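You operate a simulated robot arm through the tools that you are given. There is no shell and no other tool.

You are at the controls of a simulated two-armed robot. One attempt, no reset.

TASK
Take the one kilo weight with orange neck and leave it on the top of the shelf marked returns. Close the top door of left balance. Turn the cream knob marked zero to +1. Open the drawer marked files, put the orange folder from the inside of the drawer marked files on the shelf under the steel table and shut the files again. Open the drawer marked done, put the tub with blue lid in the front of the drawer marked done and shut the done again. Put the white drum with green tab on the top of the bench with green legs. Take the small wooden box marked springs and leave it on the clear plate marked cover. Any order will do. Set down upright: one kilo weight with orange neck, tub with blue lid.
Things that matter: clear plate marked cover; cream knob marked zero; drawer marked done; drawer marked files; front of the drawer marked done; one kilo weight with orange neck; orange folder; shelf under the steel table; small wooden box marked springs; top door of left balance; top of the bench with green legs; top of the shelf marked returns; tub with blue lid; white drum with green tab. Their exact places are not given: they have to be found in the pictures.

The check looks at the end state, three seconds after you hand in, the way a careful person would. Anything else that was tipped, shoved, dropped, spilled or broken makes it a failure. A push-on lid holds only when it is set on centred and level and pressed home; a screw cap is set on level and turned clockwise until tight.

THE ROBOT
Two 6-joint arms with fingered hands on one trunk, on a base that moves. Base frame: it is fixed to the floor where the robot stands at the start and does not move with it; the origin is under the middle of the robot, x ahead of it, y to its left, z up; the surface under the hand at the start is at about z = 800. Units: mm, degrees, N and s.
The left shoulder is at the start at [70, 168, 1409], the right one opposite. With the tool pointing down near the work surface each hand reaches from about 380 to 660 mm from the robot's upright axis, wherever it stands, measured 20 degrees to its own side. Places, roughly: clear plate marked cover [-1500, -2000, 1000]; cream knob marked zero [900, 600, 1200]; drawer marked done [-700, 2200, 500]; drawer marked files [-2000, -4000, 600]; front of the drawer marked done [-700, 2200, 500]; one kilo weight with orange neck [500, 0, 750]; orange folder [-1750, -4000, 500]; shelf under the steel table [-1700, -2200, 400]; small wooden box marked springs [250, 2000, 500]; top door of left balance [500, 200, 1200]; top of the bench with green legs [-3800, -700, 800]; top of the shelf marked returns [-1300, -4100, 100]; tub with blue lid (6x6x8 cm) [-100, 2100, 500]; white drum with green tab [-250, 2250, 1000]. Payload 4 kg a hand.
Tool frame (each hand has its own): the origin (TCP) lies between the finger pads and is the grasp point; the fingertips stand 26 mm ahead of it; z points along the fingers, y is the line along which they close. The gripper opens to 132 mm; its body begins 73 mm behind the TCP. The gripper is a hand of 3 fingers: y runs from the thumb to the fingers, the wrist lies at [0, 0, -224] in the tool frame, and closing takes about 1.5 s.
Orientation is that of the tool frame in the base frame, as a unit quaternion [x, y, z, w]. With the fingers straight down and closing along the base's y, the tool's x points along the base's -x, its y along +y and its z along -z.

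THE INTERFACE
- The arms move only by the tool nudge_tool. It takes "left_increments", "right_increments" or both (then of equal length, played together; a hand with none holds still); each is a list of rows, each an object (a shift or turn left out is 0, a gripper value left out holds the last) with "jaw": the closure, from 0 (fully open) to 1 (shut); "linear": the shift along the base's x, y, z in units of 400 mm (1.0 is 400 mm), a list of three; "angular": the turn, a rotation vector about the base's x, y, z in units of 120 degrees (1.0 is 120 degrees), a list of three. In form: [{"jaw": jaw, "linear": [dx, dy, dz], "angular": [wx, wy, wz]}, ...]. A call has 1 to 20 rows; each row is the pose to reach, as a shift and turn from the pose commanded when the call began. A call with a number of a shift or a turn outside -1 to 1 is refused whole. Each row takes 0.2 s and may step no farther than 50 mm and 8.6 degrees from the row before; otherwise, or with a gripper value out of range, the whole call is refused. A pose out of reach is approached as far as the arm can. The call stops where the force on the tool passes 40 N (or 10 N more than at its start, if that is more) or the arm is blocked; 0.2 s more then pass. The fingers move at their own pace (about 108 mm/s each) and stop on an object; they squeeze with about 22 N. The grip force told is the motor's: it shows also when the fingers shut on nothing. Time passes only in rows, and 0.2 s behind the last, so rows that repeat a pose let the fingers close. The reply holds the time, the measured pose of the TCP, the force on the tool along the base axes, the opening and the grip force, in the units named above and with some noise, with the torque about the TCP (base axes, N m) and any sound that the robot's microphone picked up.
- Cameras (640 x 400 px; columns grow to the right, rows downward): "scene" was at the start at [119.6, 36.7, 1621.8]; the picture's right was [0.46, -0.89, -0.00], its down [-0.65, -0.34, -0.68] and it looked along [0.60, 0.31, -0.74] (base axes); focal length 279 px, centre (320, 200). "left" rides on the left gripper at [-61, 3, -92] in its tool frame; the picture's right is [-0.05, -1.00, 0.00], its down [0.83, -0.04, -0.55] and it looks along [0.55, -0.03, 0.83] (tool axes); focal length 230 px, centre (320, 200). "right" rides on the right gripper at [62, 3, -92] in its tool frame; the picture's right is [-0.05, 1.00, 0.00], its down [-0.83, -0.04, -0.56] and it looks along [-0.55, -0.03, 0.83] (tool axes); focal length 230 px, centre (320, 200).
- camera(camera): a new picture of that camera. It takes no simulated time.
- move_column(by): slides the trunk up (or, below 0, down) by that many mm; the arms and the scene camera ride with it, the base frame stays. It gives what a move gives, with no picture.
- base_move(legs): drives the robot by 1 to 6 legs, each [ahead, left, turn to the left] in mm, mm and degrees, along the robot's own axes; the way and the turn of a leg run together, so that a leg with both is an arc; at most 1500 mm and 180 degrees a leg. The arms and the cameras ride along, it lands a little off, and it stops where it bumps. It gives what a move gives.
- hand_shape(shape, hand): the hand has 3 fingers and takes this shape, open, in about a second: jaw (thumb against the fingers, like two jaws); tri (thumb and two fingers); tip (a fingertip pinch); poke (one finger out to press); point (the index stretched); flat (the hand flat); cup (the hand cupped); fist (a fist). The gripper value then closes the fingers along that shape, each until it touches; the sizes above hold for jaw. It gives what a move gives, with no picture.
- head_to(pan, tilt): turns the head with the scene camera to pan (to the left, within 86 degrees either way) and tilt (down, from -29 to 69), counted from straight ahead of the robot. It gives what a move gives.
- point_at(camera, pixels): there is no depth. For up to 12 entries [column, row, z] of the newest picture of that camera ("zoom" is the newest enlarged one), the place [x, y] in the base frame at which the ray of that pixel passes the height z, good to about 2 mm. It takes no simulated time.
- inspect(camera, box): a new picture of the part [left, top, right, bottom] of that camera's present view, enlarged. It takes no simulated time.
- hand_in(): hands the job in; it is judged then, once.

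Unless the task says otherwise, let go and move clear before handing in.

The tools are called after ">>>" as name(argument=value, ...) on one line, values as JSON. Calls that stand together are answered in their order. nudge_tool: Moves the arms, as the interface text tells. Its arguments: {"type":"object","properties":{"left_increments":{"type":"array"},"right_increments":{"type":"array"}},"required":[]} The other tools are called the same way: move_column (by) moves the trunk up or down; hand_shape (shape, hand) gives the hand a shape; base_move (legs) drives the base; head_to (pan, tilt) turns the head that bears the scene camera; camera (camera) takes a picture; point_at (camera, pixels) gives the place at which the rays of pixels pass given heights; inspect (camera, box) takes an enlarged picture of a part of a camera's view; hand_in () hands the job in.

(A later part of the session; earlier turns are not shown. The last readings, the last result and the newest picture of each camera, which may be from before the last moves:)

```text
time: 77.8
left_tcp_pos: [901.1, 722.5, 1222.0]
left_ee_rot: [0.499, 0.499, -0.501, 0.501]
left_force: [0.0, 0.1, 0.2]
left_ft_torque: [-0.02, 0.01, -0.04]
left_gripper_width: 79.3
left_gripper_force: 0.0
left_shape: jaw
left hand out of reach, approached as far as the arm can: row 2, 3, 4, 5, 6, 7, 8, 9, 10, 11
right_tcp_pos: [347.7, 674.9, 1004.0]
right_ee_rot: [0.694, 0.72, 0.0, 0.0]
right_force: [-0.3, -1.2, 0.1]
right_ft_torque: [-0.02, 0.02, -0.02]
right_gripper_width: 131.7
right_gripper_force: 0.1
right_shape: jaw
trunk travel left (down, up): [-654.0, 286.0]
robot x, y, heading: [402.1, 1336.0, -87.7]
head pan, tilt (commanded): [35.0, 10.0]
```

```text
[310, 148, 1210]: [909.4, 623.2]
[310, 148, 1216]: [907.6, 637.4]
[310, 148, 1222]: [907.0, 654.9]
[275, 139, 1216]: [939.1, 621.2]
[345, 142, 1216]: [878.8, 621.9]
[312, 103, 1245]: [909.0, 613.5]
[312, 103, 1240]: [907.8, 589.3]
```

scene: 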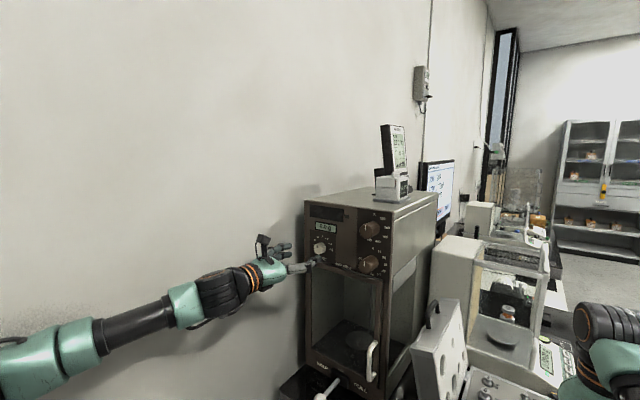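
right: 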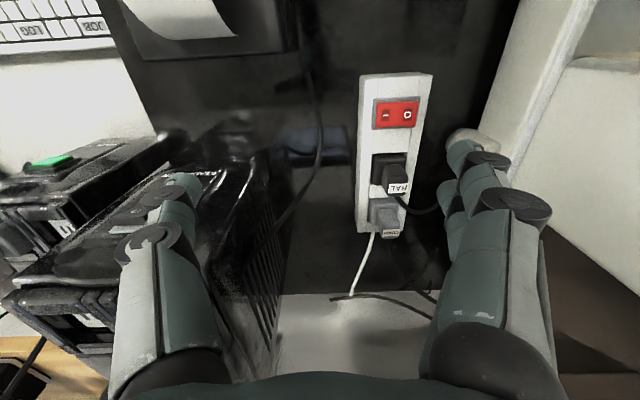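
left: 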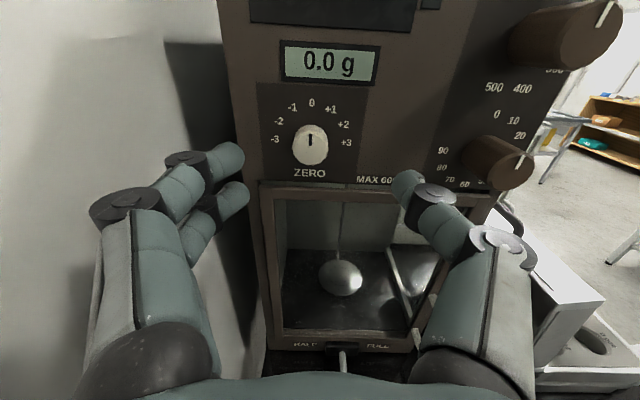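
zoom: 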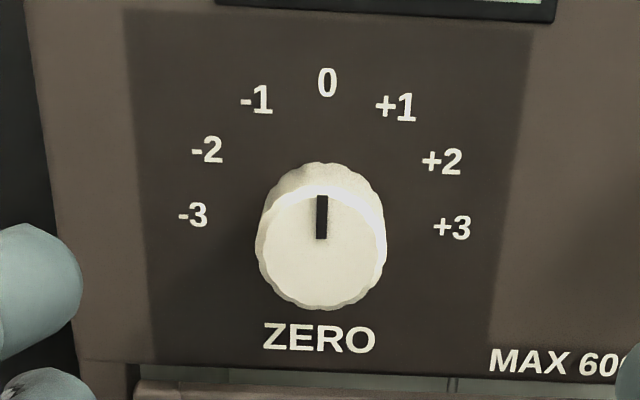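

Scale centre is at about (908, 614, 1213), knob face y≈630, Ø≈29. Approach to y≈665 first and check.

>>> nudge_tool(left_increments=[{"linear": [0.009, -0.07, -0.011]}, {"linear": [0.0175, -0.14, -0.0225]}])

>>> camera(camera="left")

```text
time: 78.4
left_tcp_pos: [903.2, 660.5, 1213.2]
left_ee_rot: [-0.5, -0.499, 0.501, -0.5]
left_force: [-0.4, -0.7, 0.5]
left_ft_torque: [-0.01, 0.02, 0.01]
left_gripper_width: 79.2
left_gripper_force: 0.1
left_shape: jaw
right_tcp_pos: [347.7, 672.6, 1002.1]
right_ee_rot: [0.693, 0.721, 0.002, 0.0]
right_force: [-0.7, -0.5, -0.5]
right_ft_torque: [0.03, -0.05, 0.0]
right_gripper_width: 131.9
right_gripper_force: 0.1
right_shape: jaw
trunk travel left (down, up): [-654.0, 286.0]
robot x, y, heading: [405.8, 1335.9, -87.8]
head pan, tilt (commanded): [35.0, 10.0]
```

```text
taken
```

left: 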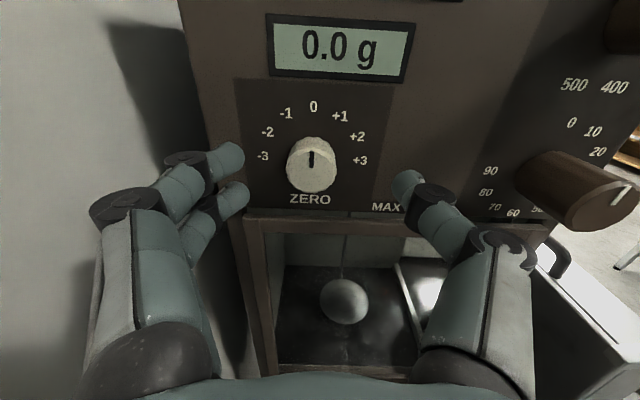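

>>> point_at(camera="left", pixels=[[312, 170, 1213], [312, 170, 1208], [263, 156, 1213], [360, 160, 1213], [312, 158, 1213]])

>>> nudge_tool(left_increments=[{"linear": [0.01, -0.02, 0]}, {"linear": [0.01, -0.038, 0]}])

>>> inspect(camera="left", box=[200, 70, 460, 270])

```text
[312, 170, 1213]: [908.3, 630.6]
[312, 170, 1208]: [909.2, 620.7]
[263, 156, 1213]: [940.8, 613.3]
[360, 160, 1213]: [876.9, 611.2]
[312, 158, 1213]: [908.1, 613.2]
```

```text
time: 79.0
left_tcp_pos: [908.1, 649.7, 1211.6]
left_ee_rot: [-0.5, -0.498, 0.501, -0.5]
left_force: [0.6, -0.3, 0.2]
left_ft_torque: [-0.01, -0.03, -0.01]
left_gripper_width: 79.3
left_gripper_force: 0.0
left_shape: jaw
right_tcp_pos: [346.6, 673.3, 1003.1]
right_ee_rot: [0.693, 0.721, 0.0, -0.001]
right_force: [0.2, -0.4, 0.0]
right_ft_torque: [0.01, 0.0, 0.02]
right_gripper_width: 132.1
right_gripper_force: 0.0
right_shape: jaw
trunk travel left (down, up): [-654.0, 286.0]
robot x, y, heading: [404.6, 1333.1, -87.8]
head pan, tilt (commanded): [35.0, 10.0]
```

```text
2.00 times, centred on (330, 170) of left
```

zoom: 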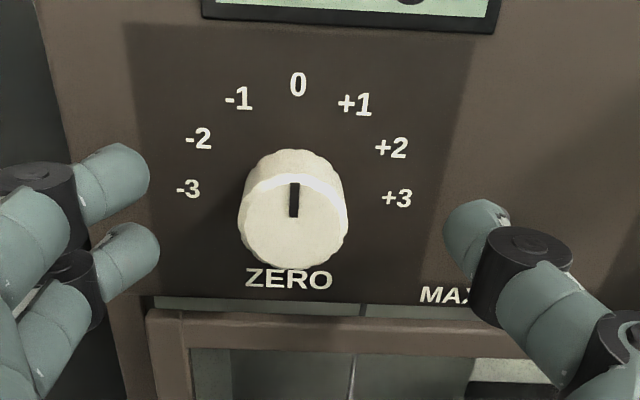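

Axis confirmed (908,1213). Move 6 mm deeper, then close on the knob.

>>> nudge_tool(left_increments=[{"linear": [0, -0.015, 0.002]}, {"linear": [0, -0.015, 0.002], "jaw": 0.6}, {"linear": [0, -0.015, 0.002], "jaw": 0.8}, {"linear": [0, -0.015, 0.002], "jaw": 1}, {"linear": [0, -0.015, 0.002]}, {"linear": [0, -0.015, 0.002]}, {"linear": [0, -0.015, 0.002]}])

>>> inspect(camera="left", box=[200, 70, 460, 270])

```text
time: 80.6
left_tcp_pos: [907.4, 643.4, 1212.8]
left_ee_rot: [-0.5, -0.498, 0.502, -0.501]
left_force: [0.0, -1.9, 1.9]
left_ft_torque: [-0.06, 0.02, 0.04]
left_gripper_width: 20.7
left_gripper_force: 21.7
left_shape: jaw
right_tcp_pos: [346.6, 675.2, 1003.4]
right_ee_rot: [0.693, 0.721, 0.0, 0.0]
right_force: [-0.4, 0.1, 0.0]
right_ft_torque: [0.0, -0.02, -0.02]
right_gripper_width: 131.7
right_gripper_force: 0.2
right_shape: jaw
trunk travel left (down, up): [-654.0, 286.0]
robot x, y, heading: [405.4, 1334.9, -88.0]
head pan, tilt (commanded): [35.0, 10.0]
```

```text
2.00 times, centred on (330, 170) of left
```

zoom: 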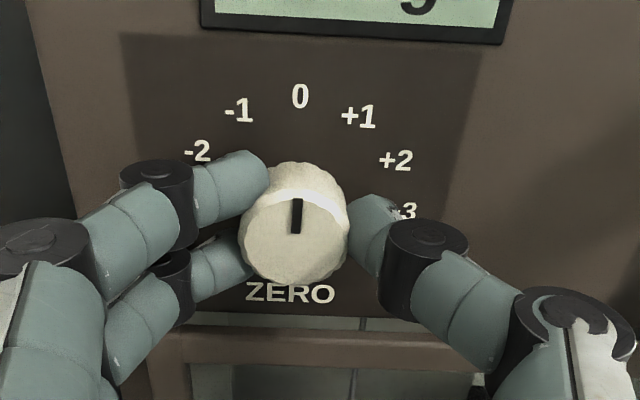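

Knob is gripped between two fingers (left) and thumb (right). Rotate −30° about y (clockwise seen from the front).

>>> nudge_tool(left_increments=[{"angular": [0, -0.05, 0]}, {"angular": [0, -0.1, 0]}, {"angular": [0, -0.15, 0]}, {"angular": [0, -0.2, 0]}, {"angular": [0, -0.25, 0]}, {"angular": [0, -0.25, 0]}])

>>> inspect(camera="left", box=[200, 70, 460, 270])

```text
time: 82.0
left_tcp_pos: [905.5, 644.2, 1210.8]
left_ee_rot: [0.613, 0.351, -0.354, 0.613]
left_force: [4.6, -6.5, 7.3]
left_ft_torque: [-0.17, 0.0, 0.15]
left_gripper_width: 20.1
left_gripper_force: 22.0
left_shape: jaw
right_tcp_pos: [347.4, 674.8, 1004.5]
right_ee_rot: [0.693, 0.721, 0.001, -0.001]
right_force: [-0.2, -0.1, -0.6]
right_ft_torque: [0.01, 0.03, -0.02]
right_gripper_width: 131.8
right_gripper_force: 0.0
right_shape: jaw
trunk travel left (down, up): [-654.0, 286.0]
robot x, y, heading: [407.3, 1337.7, -87.8]
head pan, tilt (commanded): [35.0, 10.0]
```

```text
2.00 times, centred on (330, 170) of left
```

zoom: 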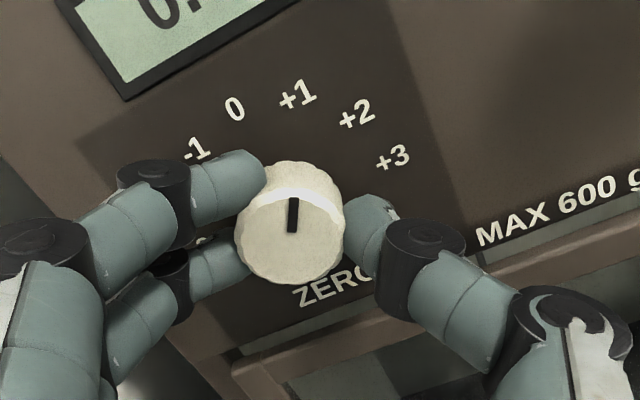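

The knob followed: the pointer points at +1 (297,95). Release and back off to verify.

>>> nudge_tool(left_increments=[{"jaw": 0.7}, {"jaw": 0.4}, {"jaw": 0.4}, {"linear": [0, 0.1, 0]}, {"linear": [0, 0.2, 0]}])

>>> inspect(camera="left", box=[220, 70, 420, 220])

>>> inspect(camera="scene", box=[302, 222, 352, 277])

```text
time: 83.2
left_tcp_pos: [906.7, 722.1, 1211.7]
left_ee_rot: [0.613, 0.349, -0.35, 0.617]
left_force: [-0.2, 1.1, 0.3]
left_ft_torque: [0.03, 0.04, 0.0]
left_gripper_width: 78.9
left_gripper_force: 0.1
left_shape: jaw
left hand out of reach, approached as far as the arm can: row 5
right_tcp_pos: [347.4, 677.5, 1005.5]
right_ee_rot: [0.693, 0.721, 0.0, 0.0]
right_force: [0.9, 0.3, 0.6]
right_ft_torque: [-0.01, 0.02, -0.01]
right_gripper_width: 131.8
right_gripper_force: 0.0
right_shape: jaw
trunk travel left (down, up): [-654.0, 286.0]
robot x, y, heading: [402.2, 1334.1, -87.8]
head pan, tilt (commanded): [35.0, 10.0]
```

```text
2.67 times, centred on (320, 145) of left
```

zoom: 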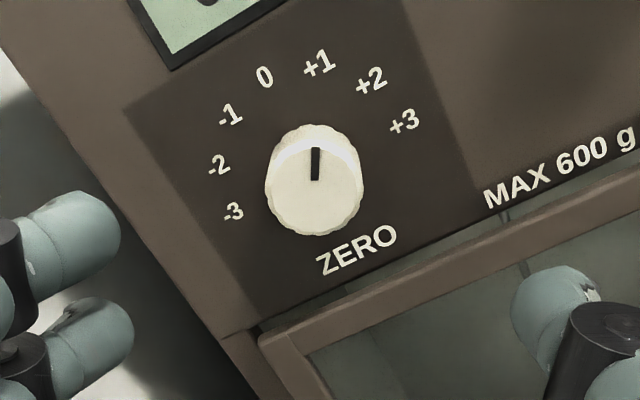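

```text
7.27 times, centred on (327, 250) of scene
```

zoom: 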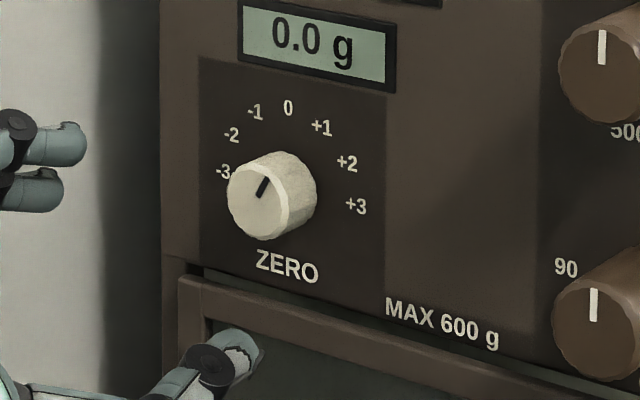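

Pointer is at +1. Now restore the left hand to fingers-down while moving away from the panel.

>>> nudge_tool(left_increments=[{"angular": [0, 0.07, 0]}, {"angular": [0, 0.14, 0]}, {"angular": [0, 0.2, 0]}, {"angular": [0, 0.25, 0]}])

>>> nudge_tool(left_increments=[{"angular": [0.068, 0, 0], "linear": [0.005, 0.05, 0]}, {"angular": [0.136, 0, 0], "linear": [0.01, 0.1, 0]}, {"angular": [0.204, 0, 0], "linear": [0.02, 0.15, 0]}, {"angular": [0.272, 0, 0], "linear": [0.03, 0.2, 0]}, {"angular": [0.34, 0, 0], "linear": [0.04, 0.25, 0]}, {"angular": [0.408, 0, 0], "linear": [0.05, 0.3, 0]}, {"angular": [0.476, 0, 0], "linear": [0.06, 0.35, 0]}, {"angular": [0.544, 0, 0], "linear": [0.07, 0.4, 0]}, {"angular": [0.612, 0, 0], "linear": [0.08, 0.45, 0]}, {"angular": [0.68, 0, 0], "linear": [0.09, 0.47, 0]}, {"angular": [0.75, 0, 0], "linear": [0.1, 0.47, 0]}])

```text
time: 84.2
left_tcp_pos: [910.4, 717.6, 1211.7]
left_ee_rot: [-0.498, -0.498, 0.503, -0.501]
left_force: [-0.3, 0.0, -0.5]
left_ft_torque: [-0.01, -0.02, 0.03]
left_gripper_width: 78.7
left_gripper_force: 0.1
left_shape: jaw
right_tcp_pos: [348.4, 675.0, 1003.6]
right_ee_rot: [0.694, 0.72, 0.0, 0.0]
right_force: [0.6, -0.4, -0.5]
right_ft_torque: [0.01, 0.0, 0.01]
right_gripper_width: 132.0
right_gripper_force: 0.1
right_shape: jaw
trunk travel left (down, up): [-654.0, 286.0]
robot x, y, heading: [404.6, 1337.9, -87.7]
head pan, tilt (commanded): [35.0, 10.0]
```

```text
time: 86.6
left_tcp_pos: [947.3, 903.5, 1211.6]
left_ee_rot: [0.708, 0.707, 0.0, 0.0]
left_force: [0.0, -0.5, 0.3]
left_ft_torque: [0.02, -0.03, -0.02]
left_gripper_width: 79.0
left_gripper_force: 0.0
left_shape: jaw
left hand out of reach, approached as far as the arm can: row 1, 2, 3, 4, 5
right_tcp_pos: [348.0, 673.0, 1002.5]
right_ee_rot: [0.694, 0.72, 0.0, 0.0]
right_force: [0.0, -0.4, -1.0]
right_ft_torque: [-0.01, -0.01, 0.01]
right_gripper_width: 132.1
right_gripper_force: 0.2
right_shape: jaw
trunk travel left (down, up): [-654.0, 286.0]
robot x, y, heading: [404.8, 1333.3, -87.8]
head pan, tilt (commanded): [35.0, 10.0]
```

Next, the left area. Drive to about (−195,1035) and turn to face +y.

>>> base_move(legs=[[0, -600, 0], [300, 0, 0], [0, 0, -90], [0, 0, -92]])

>>> head_to(pan=0, tilt=25)

>>> camera(camera="scene")

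```text
time: 99.4
left_tcp_pos: [-713.0, 1447.0, 1213.2]
left_ee_rot: [-0.696, 0.718, 0.0, 0.002]
left_force: [-0.7, -0.4, -0.1]
left_ft_torque: [-0.02, -0.01, 0.0]
left_gripper_width: 79.0
left_gripper_force: 0.0
left_shape: jaw
right_tcp_pos: [-104.9, 1658.7, 1003.1]
right_ee_rot: [0.711, -0.704, -0.001, -0.001]
right_force: [0.0, -0.1, 0.1]
right_ft_torque: [0.03, -0.01, 0.0]
right_gripper_width: 132.0
right_gripper_force: 0.1
right_shape: jaw
trunk travel left (down, up): [-654.0, 286.0]
robot x, y, heading: [-181.0, 1000.4, 90.6]
head pan, tilt (commanded): [35.0, 10.0]
```

```text
time: 100.4
left_tcp_pos: [-713.7, 1445.0, 1212.3]
left_ee_rot: [-0.696, 0.718, 0.001, 0.002]
left_force: [-0.1, 0.2, -0.3]
left_ft_torque: [0.04, -0.03, -0.01]
left_gripper_width: 78.9
left_gripper_force: 0.1
left_shape: jaw
right_tcp_pos: [-104.1, 1659.5, 1004.0]
right_ee_rot: [0.71, -0.704, 0.0, 0.001]
right_force: [0.2, -0.1, 0.4]
right_ft_torque: [0.0, -0.01, -0.03]
right_gripper_width: 131.9
right_gripper_force: 0.1
right_shape: jaw
trunk travel left (down, up): [-654.0, 286.0]
robot x, y, heading: [-178.0, 1004.9, 90.4]
head pan, tilt (commanded): [0.0, 25.0]
```

```text
taken
```

scene: 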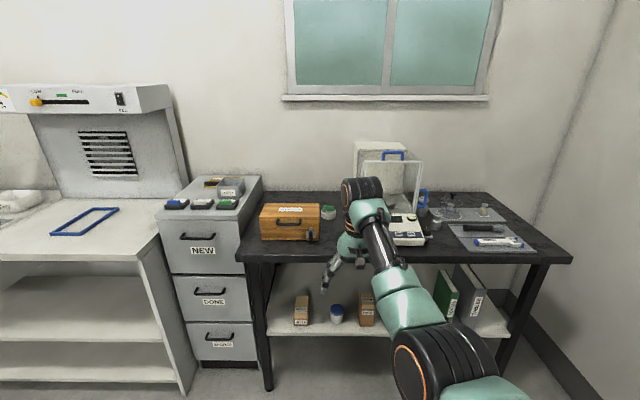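

>>> inspect(camera="scene", box=[150, 160, 270, 370])

>>> inspect(camera="scene", box=[260, 260, 400, 350])

>>> inspect(camera="scene", box=[240, 130, 440, 260])

```text
1.90 times, centred on (210, 265) of scene
```

zoom: 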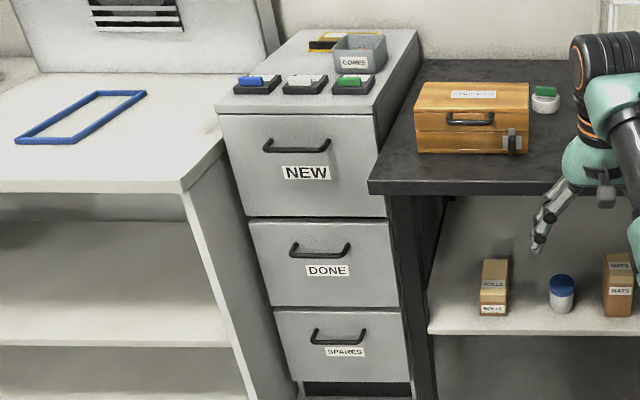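

```text
4.44 times, centred on (330, 305) of scene
```

zoom: 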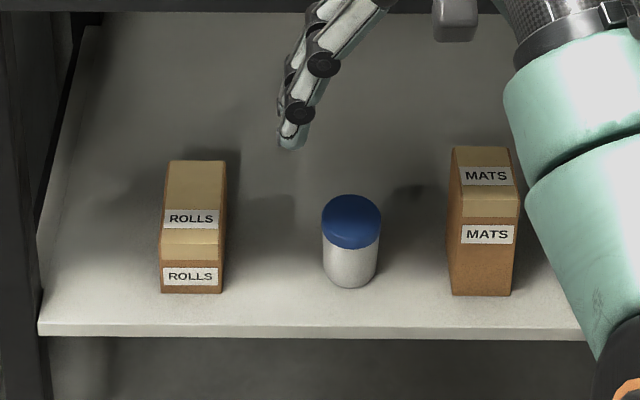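

```text
3.08 times, centred on (340, 195) of scene
```

zoom: 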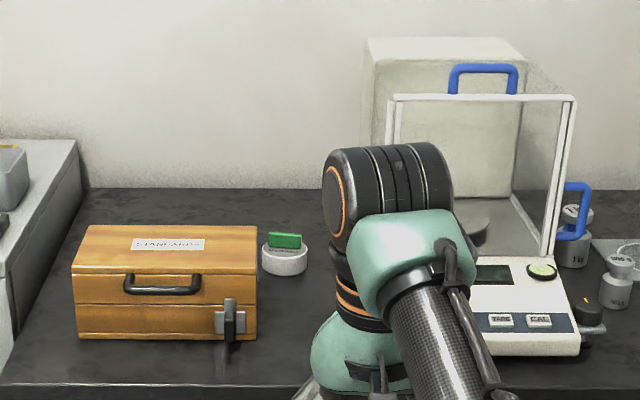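

Found: DONE drawer (zoom (325,270)), tub with blue lid between ROLLS and MATS on the shelf, white drum with green tab beside STANDARDS. Move the right arm aside, record rays, then lower the trunk 350 for triangulation.

>>> nudge_tool(right_increments=[{"linear": [0.12, -0.02, 0]}, {"linear": [0.24, -0.04, 0]}, {"linear": [0.36, -0.06, 0]}, {"linear": [0.48, -0.08, 0]}, {"linear": [0.6, -0.1, 0]}])

>>> camera(camera="scene")

>>> inspect(camera="scene", box=[260, 240, 480, 380])

>>> point_at(camera="scene", pixels=[[337, 310, 500], [337, 310, 550], [337, 310, 600], [333, 213, 900], [333, 213, 850], [333, 213, 950], [208, 295, 600], [208, 295, 550], [208, 295, 650], [269, 333, 500], [268, 260, 900], [268, 260, 850]])

```text
time: 101.6
left_tcp_pos: [-710.7, 1445.5, 1213.1]
left_ee_rot: [-0.696, 0.718, 0.002, 0.001]
left_force: [0.2, -0.2, 0.5]
left_ft_torque: [0.03, 0.03, 0.0]
left_gripper_width: 79.0
left_gripper_force: 0.1
left_shape: jaw
right_tcp_pos: [148.2, 1667.6, 984.6]
right_ee_rot: [0.711, -0.704, -0.001, 0.001]
right_force: [0.3, 0.1, -0.7]
right_ft_torque: [0.0, 0.01, 0.04]
right_gripper_width: 131.9
right_gripper_force: 0.0
right_shape: jaw
right hand out of reach, approached as far as the arm can: row 1, 2, 3, 4, 5
trunk travel left (down, up): [-654.0, 286.0]
robot x, y, heading: [-180.2, 998.5, 90.6]
head pan, tilt (commanded): [0.0, 25.0]
```

```text
taken
```

scene: 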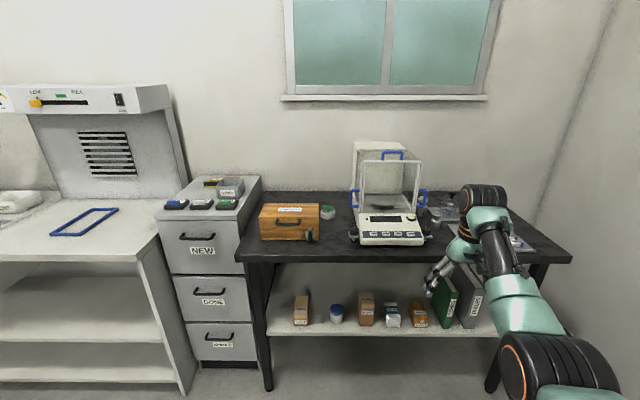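

```text
2.86 times, centred on (370, 310) of scene
```

zoom: 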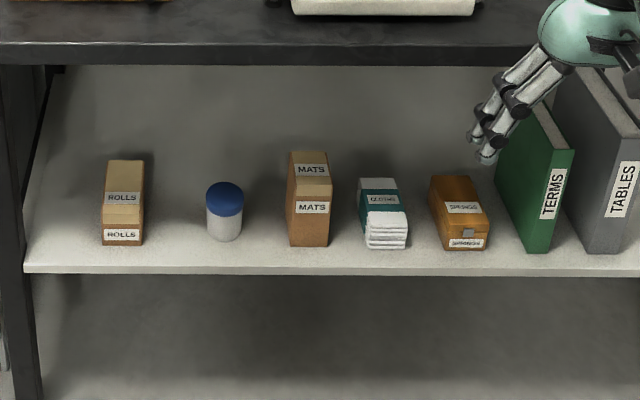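

```text
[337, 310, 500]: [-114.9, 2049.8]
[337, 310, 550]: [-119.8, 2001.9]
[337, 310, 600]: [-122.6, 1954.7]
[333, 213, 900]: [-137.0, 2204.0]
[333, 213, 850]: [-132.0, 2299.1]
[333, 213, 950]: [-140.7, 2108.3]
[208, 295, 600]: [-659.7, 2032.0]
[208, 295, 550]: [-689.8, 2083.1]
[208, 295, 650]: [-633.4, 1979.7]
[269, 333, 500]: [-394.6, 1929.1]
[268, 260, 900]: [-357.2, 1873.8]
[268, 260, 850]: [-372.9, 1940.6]
```

Springs box is seen between CLOTHS and TERMS (zoom (460,215)). Lower the trunk for the second view.

>>> move_column(by=-350)

>>> head_to(pan=0, tilt=20)

>>> camera(camera="scene")

>>> inspect(camera="scene", box=[270, 190, 470, 310])

>>> inspect(camera="scene", box=[130, 100, 350, 250])

```text
time: 105.1
left_tcp_pos: [-713.2, 1444.5, 863.4]
left_ee_rot: [-0.697, 0.717, 0.001, 0.002]
left_force: [-0.1, -0.9, 0.3]
left_ft_torque: [0.04, -0.04, 0.02]
left_gripper_width: 78.9
left_gripper_force: 0.1
left_shape: jaw
right_tcp_pos: [147.6, 1667.2, 634.8]
right_ee_rot: [0.71, -0.704, 0.0, 0.0]
right_force: [0.6, 0.2, -0.4]
right_ft_torque: [0.02, -0.04, -0.03]
right_gripper_width: 132.2
right_gripper_force: 0.1
right_shape: jaw
trunk travel left (down, up): [-304.0, 636.0]
robot x, y, heading: [-180.9, 1001.9, 90.5]
head pan, tilt (commanded): [0.0, 25.0]
```

```text
time: 105.7
left_tcp_pos: [-713.3, 1446.2, 861.3]
left_ee_rot: [-0.697, 0.717, 0.001, 0.002]
left_force: [-0.1, 0.3, -0.3]
left_ft_torque: [0.03, -0.01, 0.01]
left_gripper_width: 79.0
left_gripper_force: 0.1
left_shape: jaw
right_tcp_pos: [147.3, 1668.3, 635.1]
right_ee_rot: [0.71, -0.704, 0.0, 0.0]
right_force: [-0.8, 0.0, 0.5]
right_ft_torque: [-0.01, 0.0, -0.01]
right_gripper_width: 132.0
right_gripper_force: 0.1
right_shape: jaw
trunk travel left (down, up): [-304.0, 636.0]
robot x, y, heading: [-181.2, 1002.8, 90.6]
head pan, tilt (commanded): [0.0, 20.0]
```

```text
taken
```

scene: 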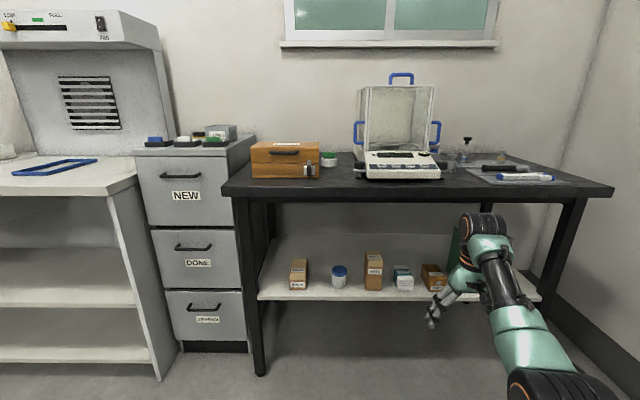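

```text
3.20 times, centred on (370, 250) of scene
```

zoom: 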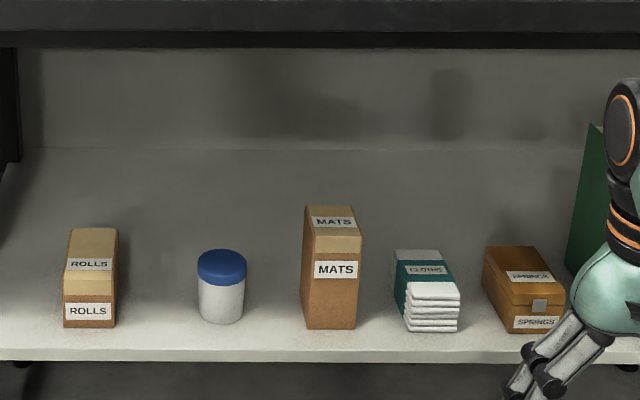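

```text
2.67 times, centred on (240, 175) of scene
```

zoom: 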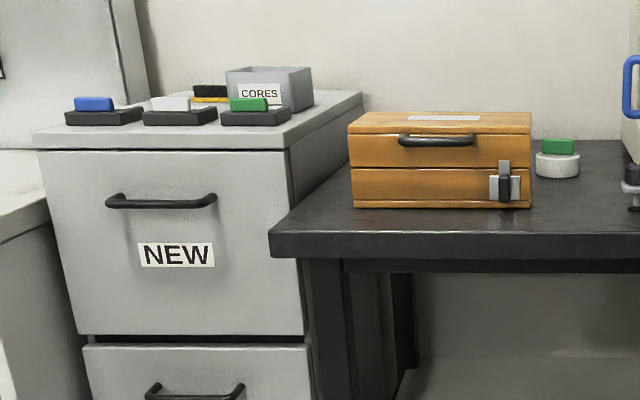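

>>> point_at(camera="scene", pixels=[[339, 267.5, 550], [339, 267.5, 600], [339, 267.5, 570], [339, 282, 500], [339, 289, 480], [328, 156, 900], [328, 156, 880], [328, 162, 870], [193, 246, 600], [193, 246, 650], [370, 300, 480], [300, 194, 850]])

```text
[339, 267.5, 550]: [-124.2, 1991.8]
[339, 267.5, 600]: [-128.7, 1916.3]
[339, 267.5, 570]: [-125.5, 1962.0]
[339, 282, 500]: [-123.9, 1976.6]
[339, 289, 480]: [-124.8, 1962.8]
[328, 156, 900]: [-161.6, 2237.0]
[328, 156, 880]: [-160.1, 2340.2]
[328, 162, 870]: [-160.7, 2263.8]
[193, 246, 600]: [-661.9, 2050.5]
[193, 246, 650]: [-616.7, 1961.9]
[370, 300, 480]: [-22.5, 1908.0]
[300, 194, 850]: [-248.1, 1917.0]
```

I need better heights; lower the trunk by 290 more for a near-horizontal look at the shelf, tub and DONE handle.

>>> move_column(by=-290)

>>> head_to(pan=0, tilt=5)

>>> camera(camera="scene")

>>> inspect(camera="scene", box=[280, 190, 480, 310])

>>> inspect(camera="scene", box=[130, 130, 330, 290])

```text
time: 108.6
left_tcp_pos: [-712.9, 1446.5, 572.9]
left_ee_rot: [-0.696, 0.718, 0.0, 0.002]
left_force: [-1.0, 0.8, -0.9]
left_ft_torque: [0.01, -0.05, -0.01]
left_gripper_width: 79.0
left_gripper_force: 0.0
left_shape: jaw
right_tcp_pos: [145.8, 1666.9, 345.6]
right_ee_rot: [0.711, -0.703, 0.0, 0.0]
right_force: [0.1, 0.9, 0.8]
right_ft_torque: [0.01, 0.01, -0.03]
right_gripper_width: 131.6
right_gripper_force: 0.1
right_shape: jaw
trunk travel left (down, up): [-14.0, 926.0]
robot x, y, heading: [-176.2, 999.9, 90.7]
head pan, tilt (commanded): [0.0, 20.0]
```

```text
time: 109.4
left_tcp_pos: [-712.1, 1446.8, 572.8]
left_ee_rot: [-0.696, 0.718, 0.001, 0.002]
left_force: [-0.4, -0.7, -0.9]
left_ft_torque: [0.02, 0.01, -0.01]
left_gripper_width: 79.2
left_gripper_force: 0.0
left_shape: jaw
right_tcp_pos: [147.0, 1668.2, 345.7]
right_ee_rot: [0.71, -0.704, 0.0, 0.001]
right_force: [-0.4, -0.2, -0.3]
right_ft_torque: [-0.01, 0.02, 0.02]
right_gripper_width: 132.0
right_gripper_force: 0.0
right_shape: jaw
trunk travel left (down, up): [-14.0, 926.0]
robot x, y, heading: [-180.5, 1004.1, 90.5]
head pan, tilt (commanded): [0.0, 5.0]
```

```text
taken
```

scene: 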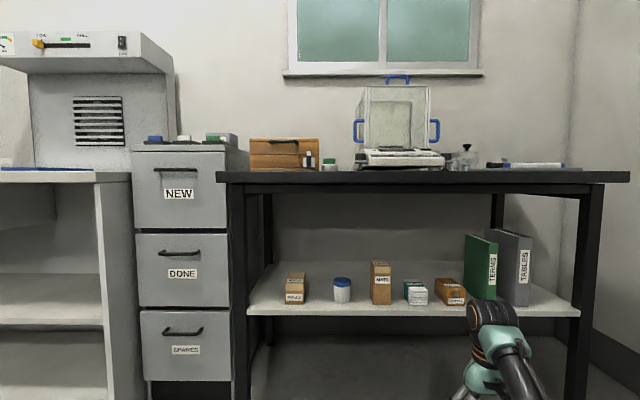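

```text
3.20 times, centred on (380, 250) of scene
```

zoom: 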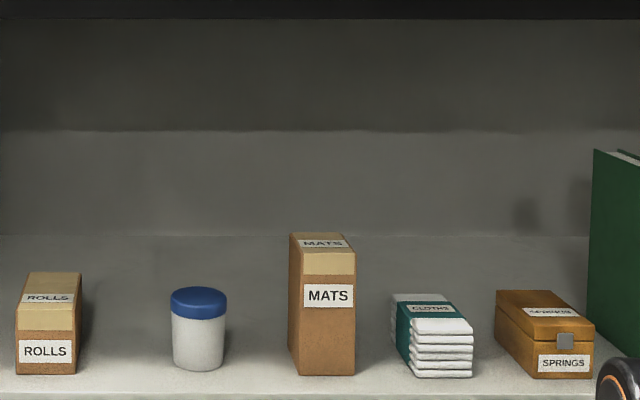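

```text
2.50 times, centred on (230, 210) of scene
```

zoom: 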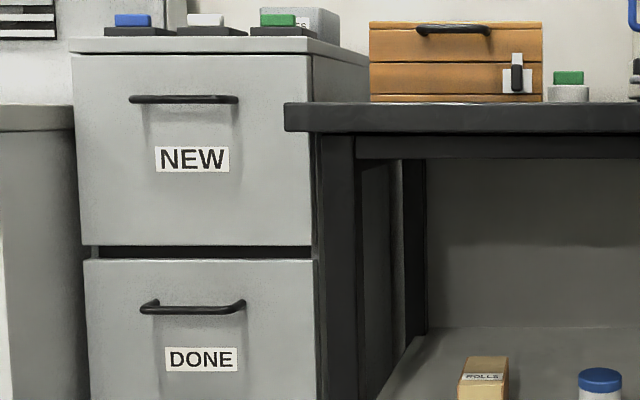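

>>> point_at(camera="scene", pixels=[[342.2, 279.7, 540], [342.2, 279.7, 520], [342.2, 279.7, 500], [341.9, 303, 450], [341.9, 303, 430], [358, 310.3, 450], [358, 310.3, 430], [178.8, 252.8, 620], [178.8, 252.8, 600], [178.8, 252.8, 640], [324, 172, 880], [324, 172, 870]])

```text
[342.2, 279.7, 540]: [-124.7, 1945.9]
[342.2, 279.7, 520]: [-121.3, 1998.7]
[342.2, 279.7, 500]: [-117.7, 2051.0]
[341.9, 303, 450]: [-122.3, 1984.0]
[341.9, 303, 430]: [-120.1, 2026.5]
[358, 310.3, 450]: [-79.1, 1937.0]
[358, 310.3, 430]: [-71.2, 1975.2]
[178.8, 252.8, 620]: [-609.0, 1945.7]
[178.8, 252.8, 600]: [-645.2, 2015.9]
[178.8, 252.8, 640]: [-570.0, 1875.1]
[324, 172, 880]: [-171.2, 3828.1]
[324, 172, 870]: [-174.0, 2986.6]
```

Estimates: shelf z≈422, tub at about (−118,2058), DONE handle about (−655,2045,592). I'll pitch the right hand 45° forward (for reaching into the shelf) and bring it in front of the tub line.

>>> nudge_tool(right_increments=[{"linear": [-0.0947, -0.0136, 0.055], "angular": [0.0536, 0, 0]}, {"linear": [-0.1894, -0.0272, 0.11], "angular": [0.1072, 0, 0]}, {"linear": [-0.284, -0.041, 0.165], "angular": [0.1608, 0, 0]}, {"linear": [-0.379, -0.054, 0.22], "angular": [0.2144, 0, 0]}, {"linear": [-0.4735, -0.068, 0.275], "angular": [0.268, 0, 0]}, {"linear": [-0.568, -0.082, 0.33], "angular": [0.3216, 0, 0]}, {"linear": [-0.6625, -0.095, 0.385], "angular": [0.375, 0, 0]}])

>>> camera(camera="scene")

>>> camera(camera="right")

```text
time: 111.0
left_tcp_pos: [-712.1, 1446.1, 571.7]
left_ee_rot: [-0.697, 0.718, 0.0, 0.003]
left_force: [-0.2, 0.5, 0.1]
left_ft_torque: [0.03, 0.02, 0.02]
left_gripper_width: 78.8
left_gripper_force: 0.0
left_shape: jaw
right_tcp_pos: [-52.4, 1664.9, 502.4]
right_ee_rot: [-0.651, 0.656, 0.259, 0.281]
right_force: [0.4, 0.3, -0.3]
right_ft_torque: [-0.03, 0.01, 0.02]
right_gripper_width: 132.0
right_gripper_force: 0.0
right_shape: jaw
right hand out of reach, approached as far as the arm can: row 1, 2, 3, 4, 6, 7
trunk travel left (down, up): [-14.0, 926.0]
robot x, y, heading: [-180.7, 1000.3, 90.7]
head pan, tilt (commanded): [0.0, 5.0]
```

```text
taken
```

scene: 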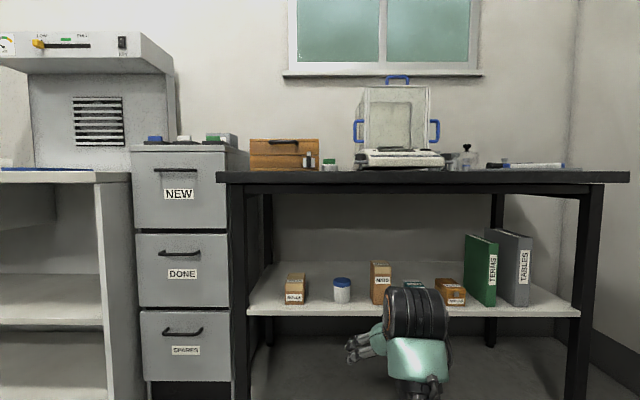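

```text
taken
```

right: 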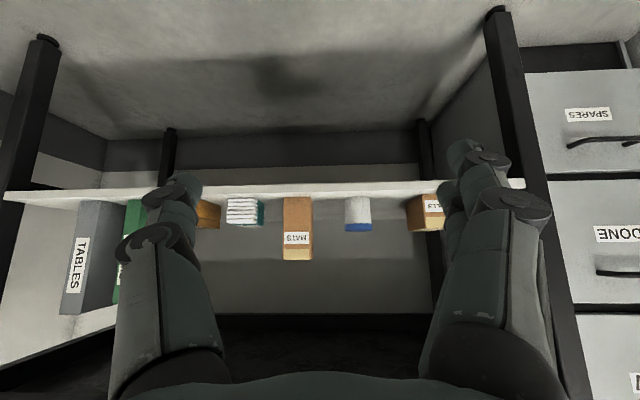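

The right hand stands near (−52,1665,502), pitched. Now position the base for the left hand to open DONE: move to ≈(−200,1260), and tilt the left hand forward.

>>> base_move(legs=[[258, 20, -0.6]])

>>> nudge_tool(left_increments=[{"linear": [0.017, 0.05, 0.005], "angular": [0.068, 0, 0], "jaw": 0.2}, {"linear": [0.034, 0.1, 0.01], "angular": [0.136, 0, 0]}, {"linear": [0.051, 0.15, 0.014], "angular": [0.204, 0, 0]}, {"linear": [0.068, 0.2, 0.018], "angular": [0.273, 0, 0]}, {"linear": [0.085, 0.26, 0.023], "angular": [0.341, 0, 0]}, {"linear": [0.102, 0.32, 0.027], "angular": [0.409, 0, 0]}, {"linear": [0.12, 0.38, 0.032], "angular": [0.477, 0, 0]}, {"linear": [0.137, 0.44, 0.036], "angular": [0.545, 0, 0]}, {"linear": [0.154, 0.5, 0.041], "angular": [0.614, 0, 0]}, {"linear": [0.17, 0.54, 0.045], "angular": [0.682, 0, 0]}, {"linear": [0.1875, 0.59, 0.05], "angular": [0.75, 0, 0]}])

>>> camera(camera="left")

>>> camera(camera="scene")

```text
time: 112.9
left_tcp_pos: [-728.2, 1713.5, 571.8]
left_ee_rot: [-0.692, 0.722, 0.001, 0.002]
left_force: [-0.8, 0.3, 0.5]
left_ft_torque: [0.0, -0.02, 0.01]
left_gripper_width: 78.9
left_gripper_force: 0.2
left_shape: jaw
right_tcp_pos: [-68.6, 1926.9, 504.4]
right_ee_rot: [-0.647, 0.659, 0.26, 0.282]
right_force: [0.1, 1.0, 0.0]
right_ft_torque: [-0.03, 0.03, 0.01]
right_gripper_width: 132.2
right_gripper_force: 0.0
right_shape: jaw
trunk travel left (down, up): [-14.0, 926.0]
robot x, y, heading: [-197.9, 1261.0, 89.4]
head pan, tilt (commanded): [0.0, 5.0]
```

```text
time: 115.3
left_tcp_pos: [-699.3, 1894.5, 601.1]
left_ee_rot: [-0.507, 0.493, 0.525, 0.473]
left_force: [0.0, 0.2, -0.2]
left_ft_torque: [0.0, -0.03, -0.06]
left_gripper_width: 105.5
left_gripper_force: 0.0
left_shape: jaw
left hand out of reach, approached as far as the arm can: row 9, 10, 11
right_tcp_pos: [-64.4, 1925.7, 504.9]
right_ee_rot: [-0.647, 0.659, 0.258, 0.283]
right_force: [-0.4, -0.1, 0.5]
right_ft_torque: [0.0, -0.03, -0.02]
right_gripper_width: 132.0
right_gripper_force: 0.1
right_shape: jaw
trunk travel left (down, up): [-14.0, 926.0]
robot x, y, heading: [-200.5, 1262.0, 89.7]
head pan, tilt (commanded): [0.0, 5.0]
```

```text
taken
```

left: 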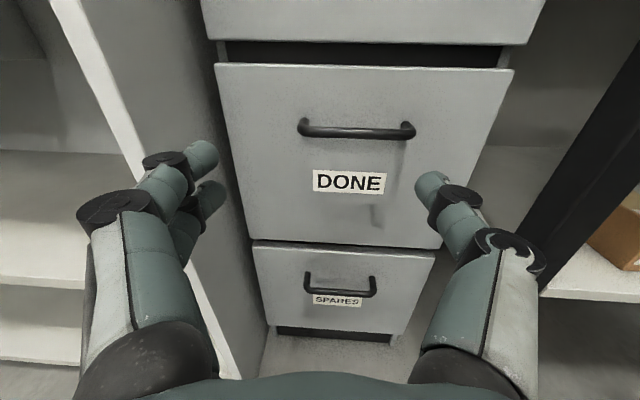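

```text
taken
```

scene: 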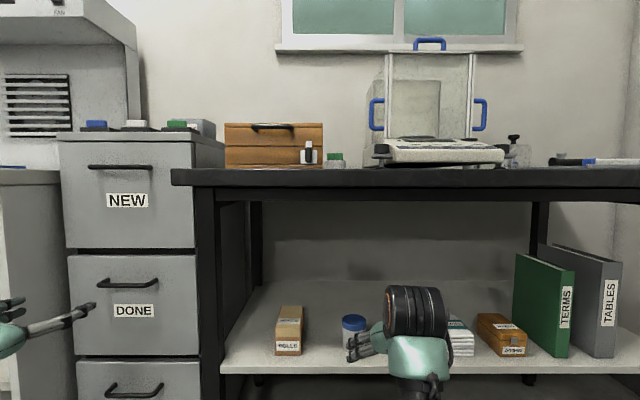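

The handle is at (357,131) in the left camera. The arm stopped at (−699,1894,601); try nudging towards the handle from here.

>>> point_at(camera="left", pixels=[[357, 132, 590], [357, 132, 600], [357, 132, 580], [303, 130, 590], [410, 132, 590], [357, 66, 640], [357, 66, 650]])

>>> nudge_tool(left_increments=[{"linear": [0.05, 0.0, 0]}, {"linear": [0.1, 0.0, 0]}])

```text
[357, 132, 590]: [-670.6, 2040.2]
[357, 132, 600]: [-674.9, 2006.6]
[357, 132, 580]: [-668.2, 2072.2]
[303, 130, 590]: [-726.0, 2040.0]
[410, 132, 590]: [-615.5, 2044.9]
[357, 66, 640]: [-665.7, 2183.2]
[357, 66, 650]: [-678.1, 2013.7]
```

```text
time: 115.9
left_tcp_pos: [-612.1, 1950.7, 590.8]
left_ee_rot: [-0.489, 0.511, 0.511, 0.489]
left_force: [-0.6, -0.3, 0.1]
left_ft_torque: [0.0, 0.0, 0.02]
left_gripper_width: 105.4
left_gripper_force: 0.0
left_shape: jaw
left hand out of reach, approached as far as the arm can: row 1
right_tcp_pos: [-65.0, 1926.2, 503.9]
right_ee_rot: [-0.647, 0.659, 0.258, 0.283]
right_force: [0.2, 0.9, -1.1]
right_ft_torque: [0.03, 0.02, -0.01]
right_gripper_width: 131.9
right_gripper_force: 0.0
right_shape: jaw
trunk travel left (down, up): [-14.0, 926.0]
robot x, y, heading: [-200.0, 1261.5, 89.8]
head pan, tilt (commanded): [0.0, 5.0]
```

Now the left hand is at (−612,1951,591) as commanded. Take a fresh left picture to locate the handle.

>>> camera(camera="left")

>>> inspect(camera="left", box=[180, 60, 420, 240])

```text
taken
```

left: 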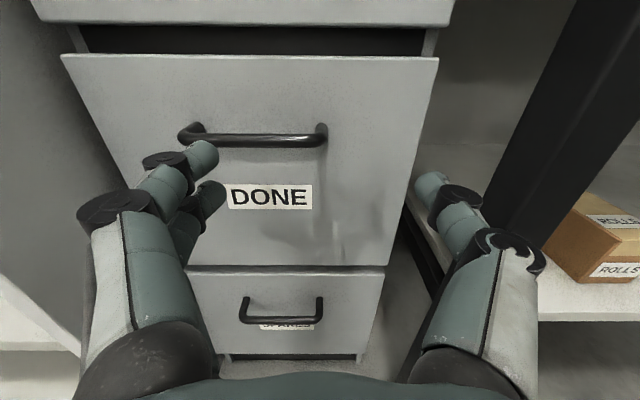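

```text
2.22 times, centred on (300, 150) of left
```

zoom: 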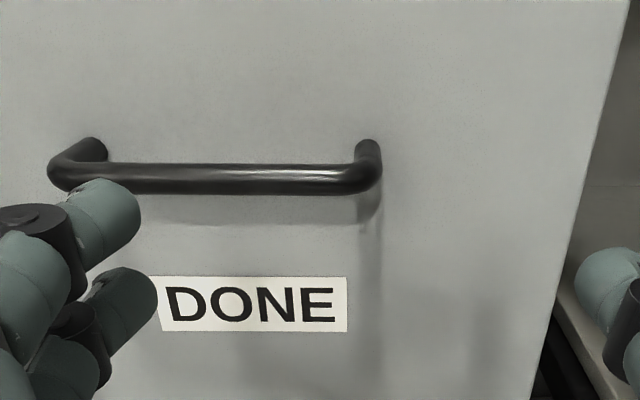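

>>> point_at(camera="left", pixels=[[252.7, 141, 590], [252.7, 141, 580], [252.7, 141, 600], [186, 139, 590], [320, 141, 590], [322, 126, 590], [200, 125, 590]])

```text
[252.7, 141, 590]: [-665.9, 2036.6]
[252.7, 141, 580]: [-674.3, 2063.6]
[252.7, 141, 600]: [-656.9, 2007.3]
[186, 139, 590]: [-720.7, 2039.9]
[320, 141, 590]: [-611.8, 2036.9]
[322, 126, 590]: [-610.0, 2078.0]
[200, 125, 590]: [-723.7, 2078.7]
```

Handle bar centre ≈ (−667,2040,589), 40 mm off the panel. Roll the left hand +90° about y so fingers close vertically, centring x.

>>> nudge_tool(left_increments=[{"linear": [-0.0125, 0, 0], "angular": [0, 0.068, 0]}, {"linear": [-0.025, 0, 0], "angular": [0, 0.136, 0]}, {"linear": [-0.0375, 0, 0], "angular": [0, 0.204, 0]}, {"linear": [-0.05, 0, 0], "angular": [0, 0.273, 0]}, {"linear": [-0.0625, 0, 0], "angular": [0, 0.341, 0]}, {"linear": [-0.075, 0, 0], "angular": [0, 0.409, 0]}, {"linear": [-0.0875, 0, 0], "angular": [0, 0.477, 0]}, {"linear": [-0.1, 0, 0], "angular": [0, 0.545, 0]}, {"linear": [-0.1125, 0, 0], "angular": [0, 0.614, 0]}, {"linear": [-0.125, 0, 0], "angular": [0, 0.682, 0]}, {"linear": [-0.1375, 0, 0], "angular": [0, 0.75, 0]}, {"linear": [-0.1375, 0, 0], "angular": [0, 0.75, 0]}])

>>> camera(camera="left")

```text
time: 118.5
left_tcp_pos: [-667.0, 1952.1, 591.8]
left_ee_rot: [0.017, 0.709, 0.705, -0.015]
left_force: [-0.3, 0.1, -1.3]
left_ft_torque: [-0.02, 0.03, 0.0]
left_gripper_width: 105.5
left_gripper_force: 0.1
left_shape: jaw
right_tcp_pos: [-65.1, 1925.6, 505.3]
right_ee_rot: [-0.647, 0.659, 0.259, 0.284]
right_force: [-0.6, -0.9, 0.3]
right_ft_torque: [0.0, -0.03, -0.01]
right_gripper_width: 131.5
right_gripper_force: 0.1
right_shape: jaw
trunk travel left (down, up): [-14.0, 926.0]
robot x, y, heading: [-200.8, 1264.2, 89.7]
head pan, tilt (commanded): [0.0, 5.0]
```

```text
taken
```

left: 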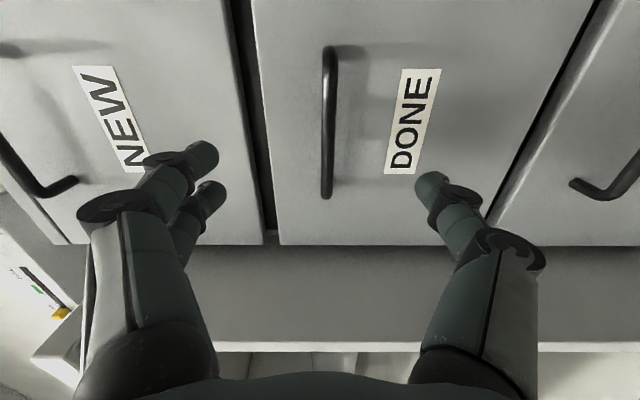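

Rolled fine; the bar (330,125) lies between fingers and thumb. Advance to the bar and close.

>>> nudge_tool(left_increments=[{"linear": [0, 0.1, -0.005]}, {"linear": [0, 0.2, -0.007]}, {"linear": [0, 0.21, -0.007]}])

>>> camera(camera="left")

```text
time: 119.3
left_tcp_pos: [-655.2, 1962.5, 586.0]
left_ee_rot: [0.014, 0.707, 0.707, -0.014]
left_force: [-0.3, 0.8, 0.3]
left_ft_torque: [-0.01, 0.0, -0.01]
left_gripper_width: 105.4
left_gripper_force: 0.1
left_shape: jaw
left hand out of reach, approached as far as the arm can: row 1, 2, 3
right_tcp_pos: [-65.2, 1925.9, 503.4]
right_ee_rot: [-0.647, 0.659, 0.259, 0.283]
right_force: [0.8, -0.4, -0.2]
right_ft_torque: [0.03, 0.01, 0.01]
right_gripper_width: 131.8
right_gripper_force: 0.1
right_shape: jaw
trunk travel left (down, up): [-14.0, 926.0]
robot x, y, heading: [-201.0, 1267.9, 89.7]
head pan, tilt (commanded): [0.0, 5.0]
```

```text
taken
```

left: 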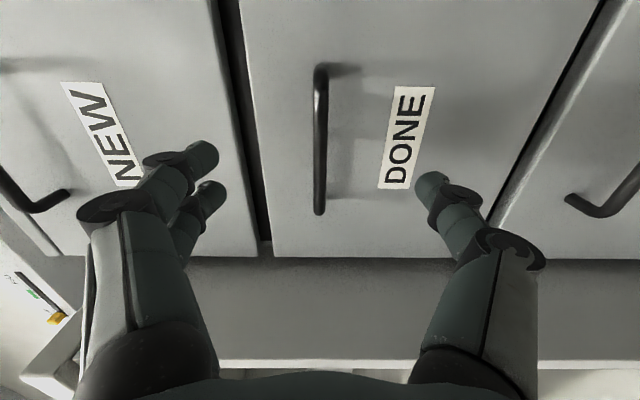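

Reach limit again; I need the base ~80 mm closer. First retract the right hand so it stays clear of the shelf.

>>> nudge_tool(right_increments=[{"linear": [0.05, -0.1, 0.03]}, {"linear": [0.1, -0.2, 0.06]}, {"linear": [0.15, -0.3, 0.1]}, {"linear": [0.15, -0.35, 0.15]}])

```text
time: 120.3
left_tcp_pos: [-654.9, 1963.0, 584.9]
left_ee_rot: [0.015, 0.707, 0.707, -0.013]
left_force: [-0.6, 0.1, 0.1]
left_ft_torque: [-0.01, 0.01, 0.0]
left_gripper_width: 105.6
left_gripper_force: 0.1
left_shape: jaw
right_tcp_pos: [-22.1, 1853.9, 528.8]
right_ee_rot: [-0.638, 0.66, 0.256, 0.302]
right_force: [-0.8, 0.3, 0.1]
right_ft_torque: [0.02, -0.01, 0.03]
right_gripper_width: 131.9
right_gripper_force: 0.0
right_shape: jaw
right hand out of reach, approached as far as the arm can: row 2, 3, 4
trunk travel left (down, up): [-14.0, 926.0]
robot x, y, heading: [-203.4, 1264.3, 89.8]
head pan, tilt (commanded): [0.0, 5.0]
```

Right is back at y≈1854. Drive forward 68 mm so the open left hand straddles the bar.

>>> base_move(legs=[[68, 0, 0]])

>>> camera(camera="left")

```text
time: 121.3
left_tcp_pos: [-653.9, 2029.1, 585.5]
left_ee_rot: [0.015, 0.707, 0.707, -0.014]
left_force: [0.1, 1.0, 0.0]
left_ft_torque: [-0.02, 0.0, 0.02]
left_gripper_width: 105.6
left_gripper_force: 0.1
left_shape: jaw
right_tcp_pos: [-19.4, 1921.5, 524.3]
right_ee_rot: [-0.639, 0.662, 0.252, 0.301]
right_force: [-0.2, 0.5, -0.1]
right_ft_torque: [-0.02, 0.01, -0.03]
right_gripper_width: 131.8
right_gripper_force: 0.0
right_shape: jaw
trunk travel left (down, up): [-14.0, 926.0]
robot x, y, heading: [-199.0, 1328.6, 89.5]
head pan, tilt (commanded): [0.0, 5.0]
```

```text
taken
```

left: 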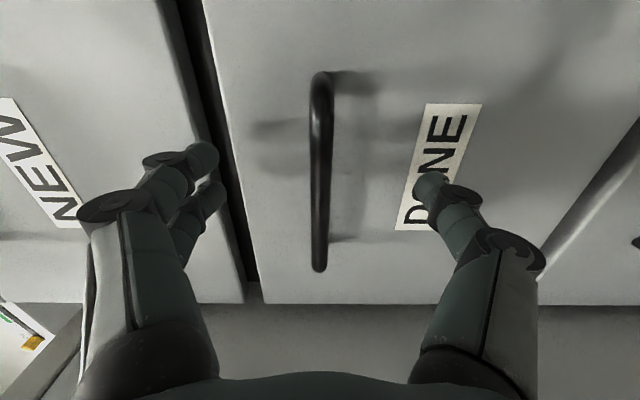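

Bar is between the fingers. Close the grip.

>>> nudge_tool(left_increments=[{"jaw": 0.5}, {"jaw": 0.8}, {"jaw": 1}, {"jaw": 1}, {"jaw": 1}, {"jaw": 1}, {"jaw": 1}])

>>> camera(camera="left")

```text
time: 122.9
left_tcp_pos: [-654.9, 2029.4, 585.8]
left_ee_rot: [0.015, 0.707, 0.706, -0.014]
left_force: [0.2, -2.4, -0.5]
left_ft_torque: [-0.01, 0.0, 0.0]
left_gripper_width: 6.4
left_gripper_force: 22.0
left_shape: jaw
right_tcp_pos: [-17.3, 1921.4, 523.4]
right_ee_rot: [-0.638, 0.663, 0.249, 0.302]
right_force: [0.1, 0.6, 0.4]
right_ft_torque: [-0.02, 0.0, 0.01]
right_gripper_width: 132.0
right_gripper_force: 0.0
right_shape: jaw
trunk travel left (down, up): [-14.0, 926.0]
robot x, y, heading: [-203.1, 1326.8, 89.8]
head pan, tilt (commanded): [0.0, 5.0]
```

```text
taken
```

left: 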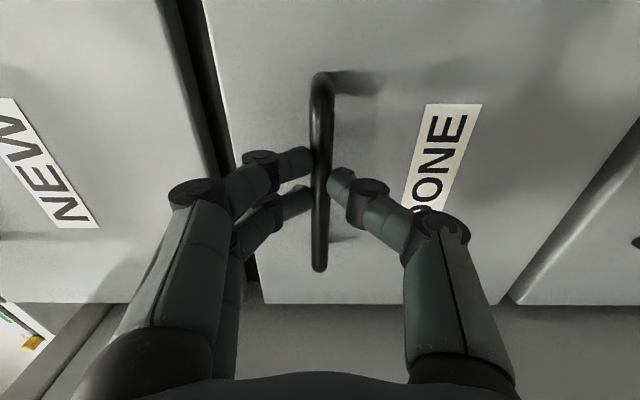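

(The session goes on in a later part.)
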